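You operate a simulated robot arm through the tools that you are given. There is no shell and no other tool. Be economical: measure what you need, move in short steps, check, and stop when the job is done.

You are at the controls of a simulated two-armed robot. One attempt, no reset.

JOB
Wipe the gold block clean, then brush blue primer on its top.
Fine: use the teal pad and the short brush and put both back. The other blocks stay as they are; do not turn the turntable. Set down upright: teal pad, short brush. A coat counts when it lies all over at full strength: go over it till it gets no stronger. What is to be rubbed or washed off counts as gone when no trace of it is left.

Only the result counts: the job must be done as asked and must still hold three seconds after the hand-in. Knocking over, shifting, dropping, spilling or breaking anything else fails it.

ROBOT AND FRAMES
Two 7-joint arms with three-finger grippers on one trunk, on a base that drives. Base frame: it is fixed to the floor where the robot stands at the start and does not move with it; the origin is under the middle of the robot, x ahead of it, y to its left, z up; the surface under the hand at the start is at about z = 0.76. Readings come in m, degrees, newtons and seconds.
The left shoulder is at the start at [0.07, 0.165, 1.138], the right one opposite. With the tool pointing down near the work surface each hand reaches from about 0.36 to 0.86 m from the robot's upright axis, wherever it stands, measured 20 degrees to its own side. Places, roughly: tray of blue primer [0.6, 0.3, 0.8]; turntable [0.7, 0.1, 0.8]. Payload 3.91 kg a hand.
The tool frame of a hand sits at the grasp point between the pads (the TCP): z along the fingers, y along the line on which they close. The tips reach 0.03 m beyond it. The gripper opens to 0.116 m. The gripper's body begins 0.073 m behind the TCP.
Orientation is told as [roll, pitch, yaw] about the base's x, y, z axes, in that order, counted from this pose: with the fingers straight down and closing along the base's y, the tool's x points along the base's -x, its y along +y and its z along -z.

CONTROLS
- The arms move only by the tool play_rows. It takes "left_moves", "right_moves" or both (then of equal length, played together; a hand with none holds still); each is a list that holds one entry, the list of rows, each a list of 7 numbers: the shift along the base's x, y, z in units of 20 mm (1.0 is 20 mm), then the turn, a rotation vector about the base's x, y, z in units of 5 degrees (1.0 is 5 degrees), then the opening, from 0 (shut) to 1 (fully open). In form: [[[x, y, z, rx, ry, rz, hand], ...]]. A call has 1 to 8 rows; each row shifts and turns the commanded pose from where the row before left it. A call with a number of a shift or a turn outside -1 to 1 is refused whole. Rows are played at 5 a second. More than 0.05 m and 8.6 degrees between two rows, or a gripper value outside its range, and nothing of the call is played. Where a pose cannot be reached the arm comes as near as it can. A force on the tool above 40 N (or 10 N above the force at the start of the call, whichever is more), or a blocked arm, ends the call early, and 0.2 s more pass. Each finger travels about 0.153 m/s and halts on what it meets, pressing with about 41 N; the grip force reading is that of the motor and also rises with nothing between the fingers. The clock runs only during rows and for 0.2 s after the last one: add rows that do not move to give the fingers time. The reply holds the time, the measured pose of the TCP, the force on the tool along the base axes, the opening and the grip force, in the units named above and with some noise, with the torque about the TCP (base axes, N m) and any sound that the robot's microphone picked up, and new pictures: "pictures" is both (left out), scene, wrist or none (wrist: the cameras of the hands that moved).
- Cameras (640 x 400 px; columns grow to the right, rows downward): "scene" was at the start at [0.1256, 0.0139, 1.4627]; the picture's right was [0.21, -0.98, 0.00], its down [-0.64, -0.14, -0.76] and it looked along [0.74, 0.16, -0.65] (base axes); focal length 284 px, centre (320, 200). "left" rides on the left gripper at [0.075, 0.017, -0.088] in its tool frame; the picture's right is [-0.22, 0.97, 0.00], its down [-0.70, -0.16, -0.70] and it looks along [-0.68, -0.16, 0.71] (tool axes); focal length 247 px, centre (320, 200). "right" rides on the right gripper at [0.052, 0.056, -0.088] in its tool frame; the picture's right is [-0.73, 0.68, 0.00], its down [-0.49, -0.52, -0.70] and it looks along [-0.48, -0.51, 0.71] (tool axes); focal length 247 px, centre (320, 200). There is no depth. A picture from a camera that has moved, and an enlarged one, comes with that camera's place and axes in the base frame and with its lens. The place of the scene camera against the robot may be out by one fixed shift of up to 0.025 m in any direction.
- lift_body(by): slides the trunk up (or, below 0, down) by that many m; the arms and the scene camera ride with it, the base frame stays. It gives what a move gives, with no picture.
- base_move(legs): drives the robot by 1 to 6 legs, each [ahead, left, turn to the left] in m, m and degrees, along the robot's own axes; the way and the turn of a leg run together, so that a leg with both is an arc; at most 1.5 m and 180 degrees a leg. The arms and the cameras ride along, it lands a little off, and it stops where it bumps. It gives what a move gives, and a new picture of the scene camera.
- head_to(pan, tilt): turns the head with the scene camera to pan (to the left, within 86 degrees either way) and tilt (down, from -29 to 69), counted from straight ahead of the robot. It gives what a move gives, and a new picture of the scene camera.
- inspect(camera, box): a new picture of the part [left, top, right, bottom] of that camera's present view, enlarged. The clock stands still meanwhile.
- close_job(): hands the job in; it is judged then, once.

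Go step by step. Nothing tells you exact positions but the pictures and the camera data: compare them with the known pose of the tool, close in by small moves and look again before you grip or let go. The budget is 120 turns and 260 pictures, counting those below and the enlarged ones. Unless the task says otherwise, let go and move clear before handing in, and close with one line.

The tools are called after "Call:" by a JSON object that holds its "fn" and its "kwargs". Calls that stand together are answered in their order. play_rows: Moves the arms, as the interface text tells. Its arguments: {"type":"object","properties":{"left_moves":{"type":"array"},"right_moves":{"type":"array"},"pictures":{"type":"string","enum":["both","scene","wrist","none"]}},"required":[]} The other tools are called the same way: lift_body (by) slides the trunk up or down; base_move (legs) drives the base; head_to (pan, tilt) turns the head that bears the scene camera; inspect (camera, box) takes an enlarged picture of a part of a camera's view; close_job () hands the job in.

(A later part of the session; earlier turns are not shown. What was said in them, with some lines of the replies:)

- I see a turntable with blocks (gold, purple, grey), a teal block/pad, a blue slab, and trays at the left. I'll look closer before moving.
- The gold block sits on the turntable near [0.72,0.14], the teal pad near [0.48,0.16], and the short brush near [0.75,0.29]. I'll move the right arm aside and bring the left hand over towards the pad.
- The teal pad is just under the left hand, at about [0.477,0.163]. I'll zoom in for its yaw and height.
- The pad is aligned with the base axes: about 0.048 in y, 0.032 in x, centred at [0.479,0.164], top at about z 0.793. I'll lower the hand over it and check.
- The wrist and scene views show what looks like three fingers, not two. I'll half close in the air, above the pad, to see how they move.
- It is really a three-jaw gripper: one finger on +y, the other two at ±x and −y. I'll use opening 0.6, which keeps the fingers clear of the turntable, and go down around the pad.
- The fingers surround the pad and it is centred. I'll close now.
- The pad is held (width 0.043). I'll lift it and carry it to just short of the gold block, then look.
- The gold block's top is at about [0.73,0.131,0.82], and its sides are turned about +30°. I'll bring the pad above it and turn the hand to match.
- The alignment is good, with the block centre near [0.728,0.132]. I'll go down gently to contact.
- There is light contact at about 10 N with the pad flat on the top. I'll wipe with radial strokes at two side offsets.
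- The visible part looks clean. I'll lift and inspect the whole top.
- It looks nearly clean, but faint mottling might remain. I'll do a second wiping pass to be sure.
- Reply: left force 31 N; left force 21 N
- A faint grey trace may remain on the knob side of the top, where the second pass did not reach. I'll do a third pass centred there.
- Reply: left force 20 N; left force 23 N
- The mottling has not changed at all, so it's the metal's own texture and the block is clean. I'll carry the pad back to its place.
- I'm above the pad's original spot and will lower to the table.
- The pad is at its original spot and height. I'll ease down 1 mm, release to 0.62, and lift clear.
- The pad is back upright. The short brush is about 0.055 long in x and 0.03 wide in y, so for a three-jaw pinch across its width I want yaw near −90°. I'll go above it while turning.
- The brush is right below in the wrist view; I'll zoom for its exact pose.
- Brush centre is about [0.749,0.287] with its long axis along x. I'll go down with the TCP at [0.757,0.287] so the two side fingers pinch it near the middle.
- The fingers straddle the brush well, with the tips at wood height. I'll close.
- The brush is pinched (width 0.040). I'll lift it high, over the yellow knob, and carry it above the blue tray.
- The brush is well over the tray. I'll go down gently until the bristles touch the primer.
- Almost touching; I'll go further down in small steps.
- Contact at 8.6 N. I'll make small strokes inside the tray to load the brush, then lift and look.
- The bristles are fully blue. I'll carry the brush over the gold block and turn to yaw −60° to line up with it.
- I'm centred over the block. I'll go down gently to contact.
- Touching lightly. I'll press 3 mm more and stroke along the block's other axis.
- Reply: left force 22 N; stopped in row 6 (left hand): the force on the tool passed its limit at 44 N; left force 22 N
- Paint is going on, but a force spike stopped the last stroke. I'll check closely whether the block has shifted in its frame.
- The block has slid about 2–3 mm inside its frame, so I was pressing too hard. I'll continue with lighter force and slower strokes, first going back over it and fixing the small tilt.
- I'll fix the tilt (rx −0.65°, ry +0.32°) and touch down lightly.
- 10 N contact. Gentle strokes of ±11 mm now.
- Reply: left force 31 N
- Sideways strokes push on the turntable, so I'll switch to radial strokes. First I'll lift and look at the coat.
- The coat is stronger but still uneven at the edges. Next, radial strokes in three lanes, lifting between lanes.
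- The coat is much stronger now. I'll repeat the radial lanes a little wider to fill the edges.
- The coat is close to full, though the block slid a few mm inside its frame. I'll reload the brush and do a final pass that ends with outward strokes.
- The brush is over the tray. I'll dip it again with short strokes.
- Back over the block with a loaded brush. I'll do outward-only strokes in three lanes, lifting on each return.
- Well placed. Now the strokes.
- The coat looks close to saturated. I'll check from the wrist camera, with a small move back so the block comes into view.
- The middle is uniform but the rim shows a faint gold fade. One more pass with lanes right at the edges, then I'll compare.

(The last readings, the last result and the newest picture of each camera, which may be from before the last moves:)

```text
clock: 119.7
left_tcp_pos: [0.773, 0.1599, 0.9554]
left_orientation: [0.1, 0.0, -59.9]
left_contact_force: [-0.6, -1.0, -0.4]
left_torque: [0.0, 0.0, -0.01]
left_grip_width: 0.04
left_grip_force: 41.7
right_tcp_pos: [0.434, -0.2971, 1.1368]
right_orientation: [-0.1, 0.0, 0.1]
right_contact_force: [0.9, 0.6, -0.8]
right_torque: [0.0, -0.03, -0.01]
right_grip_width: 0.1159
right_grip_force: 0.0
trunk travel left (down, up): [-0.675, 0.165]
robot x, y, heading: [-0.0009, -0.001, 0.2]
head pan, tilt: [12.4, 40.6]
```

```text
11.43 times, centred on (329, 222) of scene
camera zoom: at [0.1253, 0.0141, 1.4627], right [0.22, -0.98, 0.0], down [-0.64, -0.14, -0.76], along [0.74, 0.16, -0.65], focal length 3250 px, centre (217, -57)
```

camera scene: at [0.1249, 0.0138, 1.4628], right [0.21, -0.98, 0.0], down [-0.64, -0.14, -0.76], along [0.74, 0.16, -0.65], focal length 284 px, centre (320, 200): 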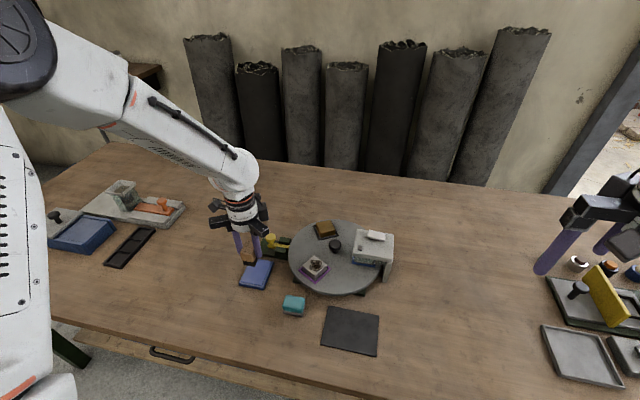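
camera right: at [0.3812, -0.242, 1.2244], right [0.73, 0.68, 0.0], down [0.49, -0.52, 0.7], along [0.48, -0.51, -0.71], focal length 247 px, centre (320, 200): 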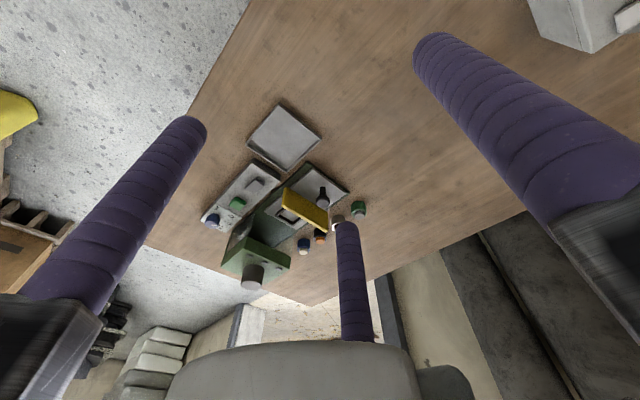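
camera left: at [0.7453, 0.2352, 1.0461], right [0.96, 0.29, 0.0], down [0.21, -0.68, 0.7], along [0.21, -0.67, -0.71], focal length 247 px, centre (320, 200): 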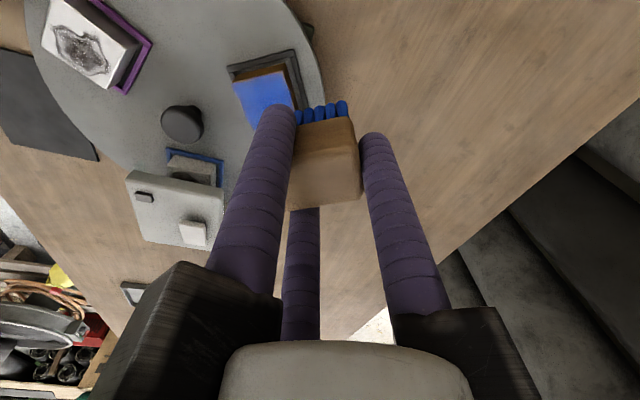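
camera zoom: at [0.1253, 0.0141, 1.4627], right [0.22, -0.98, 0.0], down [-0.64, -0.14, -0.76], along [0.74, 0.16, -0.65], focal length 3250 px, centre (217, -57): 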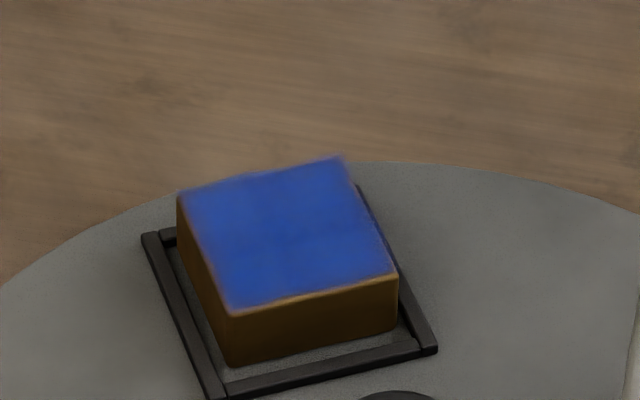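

The coat is uniform with only rim softness, which didn't change between passes. One last there-and-back pass with slightly firmer pressure to confirm it's at full strength.

Call:
{"fn": "play_rows", "kwargs": {"left_moves": [[[-0.92, -0.32, -0.2, 0, 0, 0, 0], [-0.92, -0.32, -0.4, 0, 0, 0, 0], [-0.92, -0.32, -0.5, 0, 0, 0, 0], [0, 0, -1, 0, 0, 0, 0], [0, 0, -1, 0, 0, 0, 0], [0, 0, -0.75, 0, 0, 0, 0], [0, 0, -0.25, 0, 0, 0, 0], [0, 0, 0, 0, 0, 0, 0]]], "pictures": "none"}}

Call:
{"fn": "play_rows", "kwargs": {"left_moves": [[[0.35, 0.2, 0, 0, 0, 0, 0], [0.35, 0.2, 0, 0, 0, 0, 0], [0.35, 0.2, 0, 0, 0, 0, 0], [-0.35, -0.2, 0, 0, 0, 0, 0], [-0.35, -0.2, 0, 0, 0, 0, 0], [-0.35, -0.2, 0.4, 0, 0, 0, 0], [0.35, -0.606, 0, 0, 0, 0, 0], [0, 0, -0.4, 0, 0, 0, 0]]], "pictures": "none"}}

Call:
{"fn": "play_rows", "kwargs": {"left_moves": [[[0.35, 0.2, 0, 0, 0, 0, 0], [0.35, 0.2, 0, 0, 0, 0, 0], [0.35, 0.2, 0, 0, 0, 0, 0], [-0.35, -0.2, 0, 0, 0, 0, 0], [-0.35, -0.2, 0, 0, 0, 0, 0], [-0.35, -0.2, 0.4, 0, 0, 0, 0], [0.35, -0.606, 0, 0, 0, 0, 0], [0, 0, -0.4, 0, 0, 0, 0]]], "pictures": "none"}}

Call:
{"fn": "play_rows", "kwargs": {"left_moves": [[[0.35, 0.2, 0, 0, 0, 0, 0], [0.35, 0.2, 0, 0, 0, 0, 0], [0.35, 0.2, 0, 0, 0, 0, 0], [-0.35, -0.2, 0, 0, 0, 0, 0], [-0.35, -0.2, 0, 0, 0, 0, 0], [0.35, 0.2, 0, 0, 0, 0, 0], [0.35, 0.2, 0, 0, 0, 0, 0], [0, 0, 0.8, 0, 0, 0, 0]]], "pictures": "none"}}

Call:
{"fn": "play_rows", "kwargs": {"left_moves": [[[0, 0, 1, 0, 0, 0, 0], [0, 0, 1, 0, 0, 0, 0], [0.4, 0.8, 0.7, 0, 0, 0, 0], [0.4, 0.8, 0.7, 0, 0, 0, 0], [0, 0, 0, 0, 0, 0, 0]]], "pictures": "none"}}

Call:
{"fn": "inspect", "kwargs": {"camera": "left", "box": [220, 0, 348, 110]}}

Call:
{"fn": "inspect", "kwargs": {"camera": "scene", "box": [305, 205, 353, 240]}}

```text
clock: 121.5
left_tcp_pos: [0.7171, 0.1397, 0.8752]
left_orientation: [0.1, -0.1, -60.0]
left_contact_force: [1.2, 0.7, 6.3]
left_torque: [0.06, -0.1, -0.03]
left_grip_width: 0.0401
left_grip_force: 41.3
right_tcp_pos: [0.4328, -0.2963, 1.137]
right_orientation: [0.0, 0.0, 0.2]
right_contact_force: [0.0, 0.8, 1.5]
right_torque: [-0.03, -0.01, 0.0]
right_grip_width: 0.1162
right_grip_force: 0.1
trunk travel left (down, up): [-0.675, 0.165]
robot x, y, heading: [-0.0022, 0.002, 0.1]
head pan, tilt: [12.4, 40.6]
```

```text
clock: 123.3
left_tcp_pos: [0.7228, 0.1288, 0.8752]
left_orientation: [0.0, -0.2, -60.1]
left_contact_force: [0.2, -1.7, 3.6]
left_torque: [-0.01, -0.03, 0.04]
left_grip_width: 0.0401
left_grip_force: 41.2
right_tcp_pos: [0.432, -0.297, 1.1366]
right_orientation: [0.0, 0.0, 0.1]
right_contact_force: [-0.1, -0.9, 0.5]
right_torque: [-0.01, -0.03, 0.0]
right_grip_width: 0.1163
right_grip_force: 0.1
trunk travel left (down, up): [-0.675, 0.165]
robot x, y, heading: [0.0008, 0.0017, -0.1]
head pan, tilt: [12.4, 40.6]
```

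```text
clock: 125.1
left_tcp_pos: [0.73, 0.1178, 0.8749]
left_orientation: [0.1, 0.0, -60.0]
left_contact_force: [-0.1, -1.9, 8.6]
left_torque: [0.01, 0.06, 0.06]
left_grip_width: 0.0398
left_grip_force: 41.0
right_tcp_pos: [0.431, -0.2969, 1.1378]
right_orientation: [0.0, -0.1, 0.1]
right_contact_force: [-0.3, -0.3, 0.2]
right_torque: [-0.01, -0.02, 0.01]
right_grip_width: 0.1161
right_grip_force: 0.1
trunk travel left (down, up): [-0.675, 0.165]
robot x, y, heading: [-0.0014, 0.0011, 0.2]
head pan, tilt: [12.4, 40.6]
```

```text
clock: 126.9
left_tcp_pos: [0.75, 0.1304, 0.8878]
left_orientation: [0.0, 0.1, -60.0]
left_contact_force: [-0.2, 0.0, -0.3]
left_torque: [0.0, 0.01, -0.01]
left_grip_width: 0.0401
left_grip_force: 41.2
right_tcp_pos: [0.4325, -0.2965, 1.1361]
right_orientation: [0.0, 0.0, 0.2]
right_contact_force: [-0.6, -0.2, 0.0]
right_torque: [0.01, 0.0, 0.02]
right_grip_width: 0.1159
right_grip_force: 0.1
trunk travel left (down, up): [-0.675, 0.165]
robot x, y, heading: [-0.0035, 0.0001, 0.0]
head pan, tilt: [12.4, 40.6]
```

```text
clock: 128.1
left_tcp_pos: [0.7682, 0.1601, 0.9581]
left_orientation: [-0.1, 0.1, -60.0]
left_contact_force: [0.7, -0.8, -1.1]
left_torque: [0.02, 0.0, 0.02]
left_grip_width: 0.04
left_grip_force: 40.7
right_tcp_pos: [0.4335, -0.2967, 1.1369]
right_orientation: [0.0, 0.0, 0.1]
right_contact_force: [-0.3, -0.8, -0.1]
right_torque: [0.03, 0.03, 0.03]
right_grip_width: 0.1159
right_grip_force: 0.0
trunk travel left (down, up): [-0.675, 0.165]
robot x, y, heading: [-0.0009, -0.0014, 0.1]
head pan, tilt: [12.4, 40.6]
```

```text
3.64 times, centred on (284, 55) of left
camera zoom: at [0.7457, 0.2339, 1.0461], right [0.96, 0.29, 0.0], down [0.21, -0.68, 0.7], along [0.21, -0.67, -0.71], focal length 898 px, centre (451, 727)
```

zoom: 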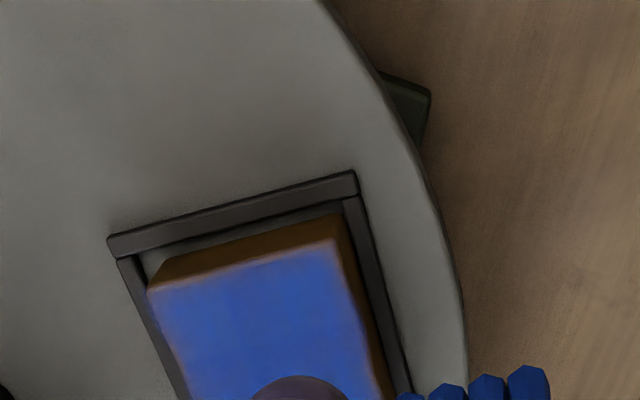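

```text
11.43 times, centred on (329, 222) of scene
camera zoom: at [0.1253, 0.0141, 1.4627], right [0.22, -0.98, 0.0], down [-0.64, -0.14, -0.76], along [0.74, 0.16, -0.65], focal length 3250 px, centre (217, -57)
```

zoom: 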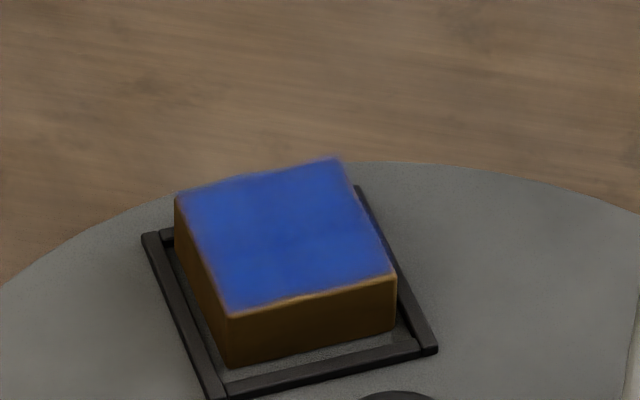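

The coat no longer changes; the soft rim is the same on all sides. I'll put the brush back at [0.758,0.2875], yaw −90°.

Call:
{"fn": "play_rows", "kwargs": {"left_moves": [[[-0.07, 0.91, 0, 0, 0, -1, 0], [-0.07, 0.91, 0, 0, 0, -1, 0], [-0.07, 0.91, 0, 0, 0, -1, 0], [-0.07, 0.91, 0, 0, 0, -1, 0], [-0.07, 0.91, 0, 0, 0, -1, 0], [-0.07, 0.91, 0, 0, 0, -1, 0], [-0.07, 0.91, 0, 0, 0, 0, 0], [0, 0, 0, 0, 0, 0, 0]]], "pictures": "none"}}

Call:
{"fn": "play_rows", "kwargs": {"left_moves": [[[0, 0, -1, 0, 0, 0, 0], [0, 0, -1, 0, 0, 0, 0], [0, 0, -1, 0, 0, 0, 0], [0, 0, -1, 0, 0, 0, 0], [0, 0, -1, 0, 0, 0, 0], [0, 0, -1, 0, 0, 0, 0], [0, 0, 0, 0, 0, 0, 0]]], "pictures": "wrist"}}

```text
clock: 129.9
left_tcp_pos: [0.7586, 0.2891, 0.9584]
left_orientation: [0.0, 0.0, -90.0]
left_contact_force: [-0.4, 0.1, -0.5]
left_torque: [-0.03, 0.01, -0.02]
left_grip_width: 0.0403
left_grip_force: 40.6
right_tcp_pos: [0.4333, -0.2962, 1.1362]
right_orientation: [0.0, 0.0, 0.0]
right_contact_force: [0.1, -0.5, 0.9]
right_torque: [-0.01, -0.03, -0.02]
right_grip_width: 0.1161
right_grip_force: 0.0
trunk travel left (down, up): [-0.675, 0.165]
robot x, y, heading: [0.001, 0.0007, 0.1]
head pan, tilt: [12.4, 40.6]
```

```text
clock: 131.5
left_tcp_pos: [0.7578, 0.2882, 0.839]
left_orientation: [0.0, 0.0, -90.0]
left_contact_force: [0.1, 0.9, -0.8]
left_torque: [-0.01, -0.03, -0.02]
left_grip_width: 0.04
left_grip_force: 40.8
right_tcp_pos: [0.4307, -0.2958, 1.137]
right_orientation: [0.0, 0.0, 0.1]
right_contact_force: [0.6, -0.2, -0.1]
right_torque: [0.02, -0.03, -0.02]
right_grip_width: 0.1159
right_grip_force: 0.0
trunk travel left (down, up): [-0.675, 0.165]
robot x, y, heading: [0.0007, -0.0021, -0.0]
head pan, tilt: [12.4, 40.6]
camera left: at [0.7739, 0.3631, 0.9254], right [0.97, -0.22, 0.0], down [-0.16, -0.7, 0.7], along [-0.16, -0.68, -0.71], focal length 247 px, centre (320, 200)
```

left: 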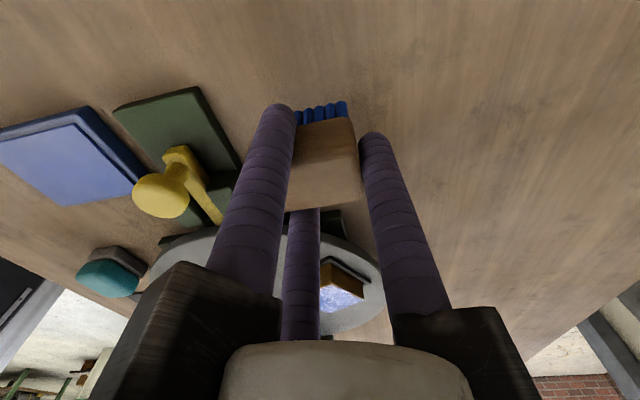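

I'm over the brush's original spot, 26 mm up. I'll lower it slowly.

Call:
{"fn": "play_rows", "kwargs": {"left_moves": [[[0, 0, -0.7, 0, 0, 0, 0], [0, 0, -0.4, 0, 0, 0, 0], [0, 0, -0.1, 0, 0, 0, 0], [0, 0, -0.1, 0, 0, 0, 0], [0, 0, 0, 0, 0, 0, 0]]], "pictures": "none"}}

Call:
{"fn": "inspect", "kwargs": {"camera": "scene", "box": [232, 175, 328, 235]}}

```text
clock: 132.7
left_tcp_pos: [0.7576, 0.2884, 0.8128]
left_orientation: [-0.1, 0.0, -90.0]
left_contact_force: [0.8, 0.5, -0.7]
left_torque: [-0.04, -0.01, 0.02]
left_grip_width: 0.0403
left_grip_force: 40.8
right_tcp_pos: [0.4318, -0.296, 1.1365]
right_orientation: [0.0, 0.0, 0.3]
right_contact_force: [-0.6, -0.5, 0.1]
right_torque: [0.03, -0.02, 0.01]
right_grip_width: 0.1159
right_grip_force: 0.2
trunk travel left (down, up): [-0.675, 0.165]
robot x, y, heading: [0.0035, 0.0023, 0.2]
head pan, tilt: [12.4, 40.6]
```

```text
6.67 times, centred on (280, 205) of scene
camera zoom: at [0.1252, 0.0146, 1.4627], right [0.22, -0.98, 0.0], down [-0.64, -0.14, -0.76], along [0.74, 0.16, -0.65], focal length 1896 px, centre (587, 167)
```

zoom: 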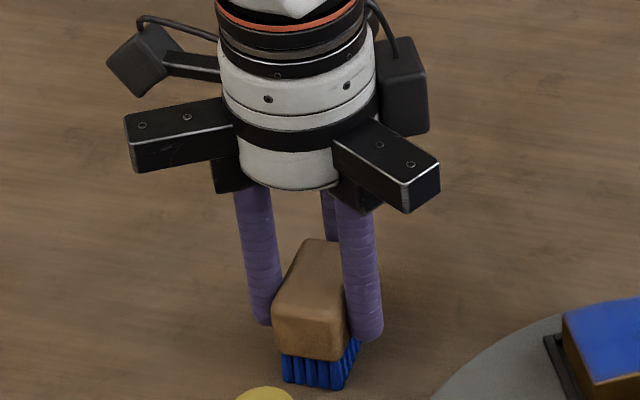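

It's back at the grip height with no load. I'll ease down a further 1.5 mm, release, and lift clear.

Call:
{"fn": "play_rows", "kwargs": {"left_moves": [[[0, 0, -0.05, 0, 0, 0, 0], [0, 0, -0.03, 0, 0, 0, 0], [0, 0, 0, 0, 0, 0, 0]]], "pictures": "none"}}

Call:
{"fn": "play_rows", "kwargs": {"left_moves": [[[0, 0, 0, 0, 0, 0, 0.4], [0, 0, 0, 0, 0, 0, 0.5], [0, 0, 0, 0, 0, 0, 0.62], [0, 0, 0, 0, 0, 0, 0.62], [0, 0, 0.5, 0, 0, 0, 0.62], [0, 0, 1, 0, 0, 0, 0.62], [0, 0, 1, 0, 0, 0, 0.62], [0, 0, 1, 0, 0, 0, 0.62]]], "pictures": "none"}}

Call:
{"fn": "play_rows", "kwargs": {"left_moves": [[[0, 0, 1, 0, 0, 0, 0.62], [0, 0, 1, 0, 0, 0, 0.62], [0, 0.8, 1, 0, 0, 0, 0.62], [0, 0.8, 1, 0, 0, 0, 0.62], [-0.5, 0.8, 1, 0, 0, 0, 0.62], [-0.5, 0.8, 0.5, 0, 0, 0, 0.62], [0, 0, 0, 0, 0, 0, 0.62]]], "pictures": "both"}}

Call:
{"fn": "inspect", "kwargs": {"camera": "scene", "box": [230, 190, 410, 320]}}

Call:
{"fn": "inspect", "kwargs": {"camera": "scene", "box": [305, 210, 353, 245]}}

```text
clock: 133.5
left_tcp_pos: [0.7577, 0.2884, 0.8107]
left_orientation: [0.0, 0.0, -90.0]
left_contact_force: [-1.2, 0.1, 3.7]
left_torque: [-0.04, -0.03, -0.03]
left_grip_width: 0.04
left_grip_force: 41.1
right_tcp_pos: [0.4322, -0.297, 1.1367]
right_orientation: [0.0, 0.0, 0.1]
right_contact_force: [-0.1, 0.2, -0.3]
right_torque: [-0.03, 0.02, 0.02]
right_grip_width: 0.116
right_grip_force: 0.1
trunk travel left (down, up): [-0.675, 0.165]
robot x, y, heading: [0.0002, 0.0005, 0.0]
head pan, tilt: [12.4, 40.6]
```

```text
clock: 135.3
left_tcp_pos: [0.7563, 0.288, 0.8819]
left_orientation: [-0.1, 0.0, -89.9]
left_contact_force: [-0.1, -0.8, 0.3]
left_torque: [0.01, -0.04, 0.01]
left_grip_width: 0.0719
left_grip_force: 0.1
right_tcp_pos: [0.4331, -0.2972, 1.1359]
right_orientation: [0.0, 0.1, 0.2]
right_contact_force: [0.3, -0.5, -0.3]
right_torque: [0.03, 0.0, 0.04]
right_grip_width: 0.1163
right_grip_force: 0.1
trunk travel left (down, up): [-0.675, 0.165]
robot x, y, heading: [-0.0012, -0.0, 0.5]
head pan, tilt: [12.4, 40.6]
```

```text
clock: 136.9
left_tcp_pos: [0.7362, 0.3533, 0.9906]
left_orientation: [-0.2, 0.0, -90.1]
left_contact_force: [-0.7, 0.3, 0.4]
left_torque: [0.0, 0.03, -0.03]
left_grip_width: 0.0719
left_grip_force: 0.0
right_tcp_pos: [0.4329, -0.2969, 1.1358]
right_orientation: [-0.1, 0.0, 0.0]
right_contact_force: [0.3, 0.4, -0.2]
right_torque: [-0.02, 0.04, 0.01]
right_grip_width: 0.1159
right_grip_force: 0.1
trunk travel left (down, up): [-0.675, 0.165]
robot x, y, heading: [0.0014, -0.0023, 0.2]
head pan, tilt: [12.4, 40.6]
camera scene: at [0.1258, 0.0141, 1.4626], right [0.22, -0.98, 0.0], down [-0.64, -0.14, -0.76], along [0.74, 0.16, -0.65], focal length 284 px, centre (320, 200)
camera left: at [0.7542, 0.428, 1.0788], right [0.97, -0.22, 0.0], down [-0.16, -0.7, 0.7], along [-0.16, -0.68, -0.71], focal length 247 px, centre (320, 200)
```

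scene: 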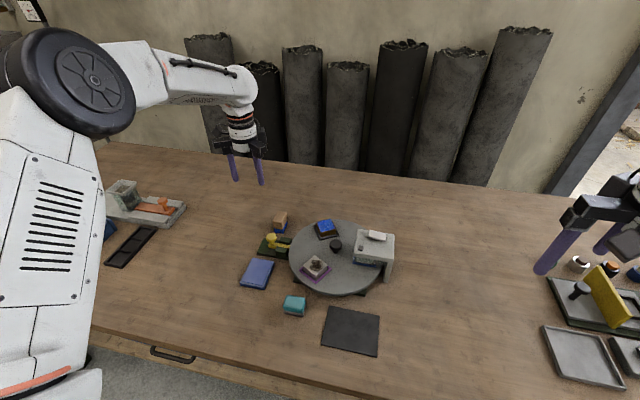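
left: 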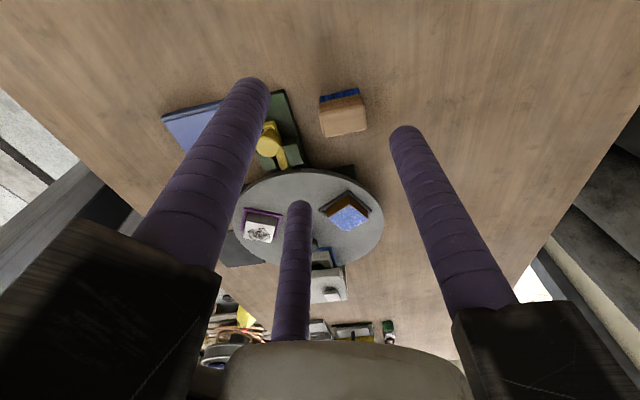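

```text
3.08 times, centred on (320, 255) of scene
camera zoom: at [0.1258, 0.0141, 1.4626], right [0.22, -0.98, 0.0], down [-0.64, -0.14, -0.76], along [0.74, 0.16, -0.65], focal length 875 px, centre (320, 31)
```

zoom: 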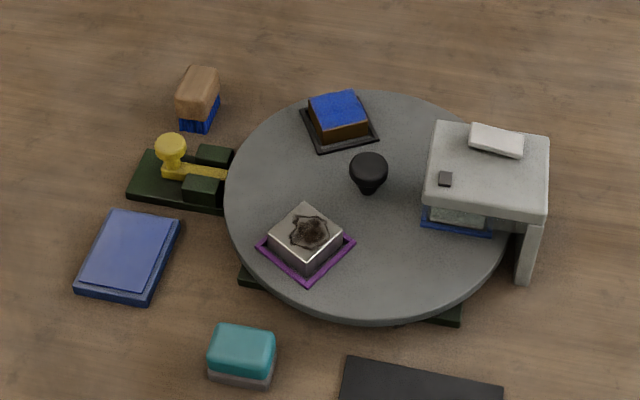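

```text
11.43 times, centred on (329, 228) of scene
camera zoom: at [0.1258, 0.0141, 1.4626], right [0.22, -0.98, 0.0], down [-0.64, -0.14, -0.76], along [0.74, 0.16, -0.65], focal length 3250 px, centre (217, -114)
```

zoom: 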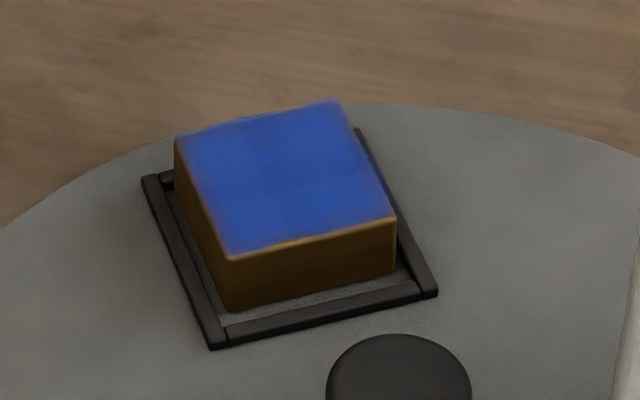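

Both tools are back upright and the turntable hasn't moved. One last unobstructed look at the coat.

Call:
{"fn": "inspect", "kwargs": {"camera": "left", "box": [310, 180, 390, 240]}}

```text
6.67 times, centred on (350, 210) of left
camera zoom: at [0.7542, 0.428, 1.0788], right [0.97, -0.22, 0.0], down [-0.16, -0.7, 0.7], along [-0.16, -0.68, -0.71], focal length 1646 px, centre (120, 133)
```

zoom: 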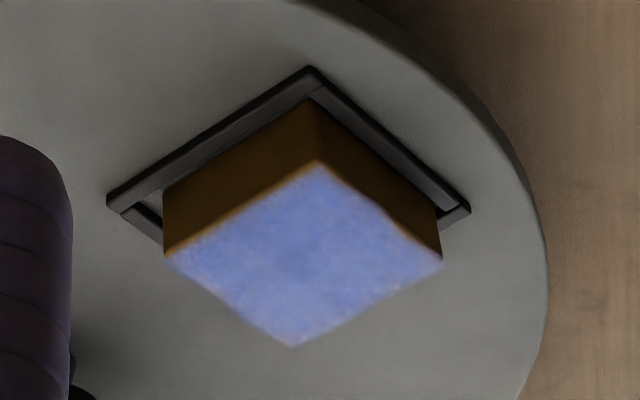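

The coat covers the whole top evenly, both tools stand upright at their places, and the hand is clear. I'm handing in.

Call:
{"fn": "close_job", "kwargs": {}}

```text
The job is handed in.
```

I wiped the gold block clean and brushed blue primer over its whole top until it got no stronger. The teal pad and short brush are back upright in their places; the block slid a few millimetres inside its frame during brushing and ended close to where it started.
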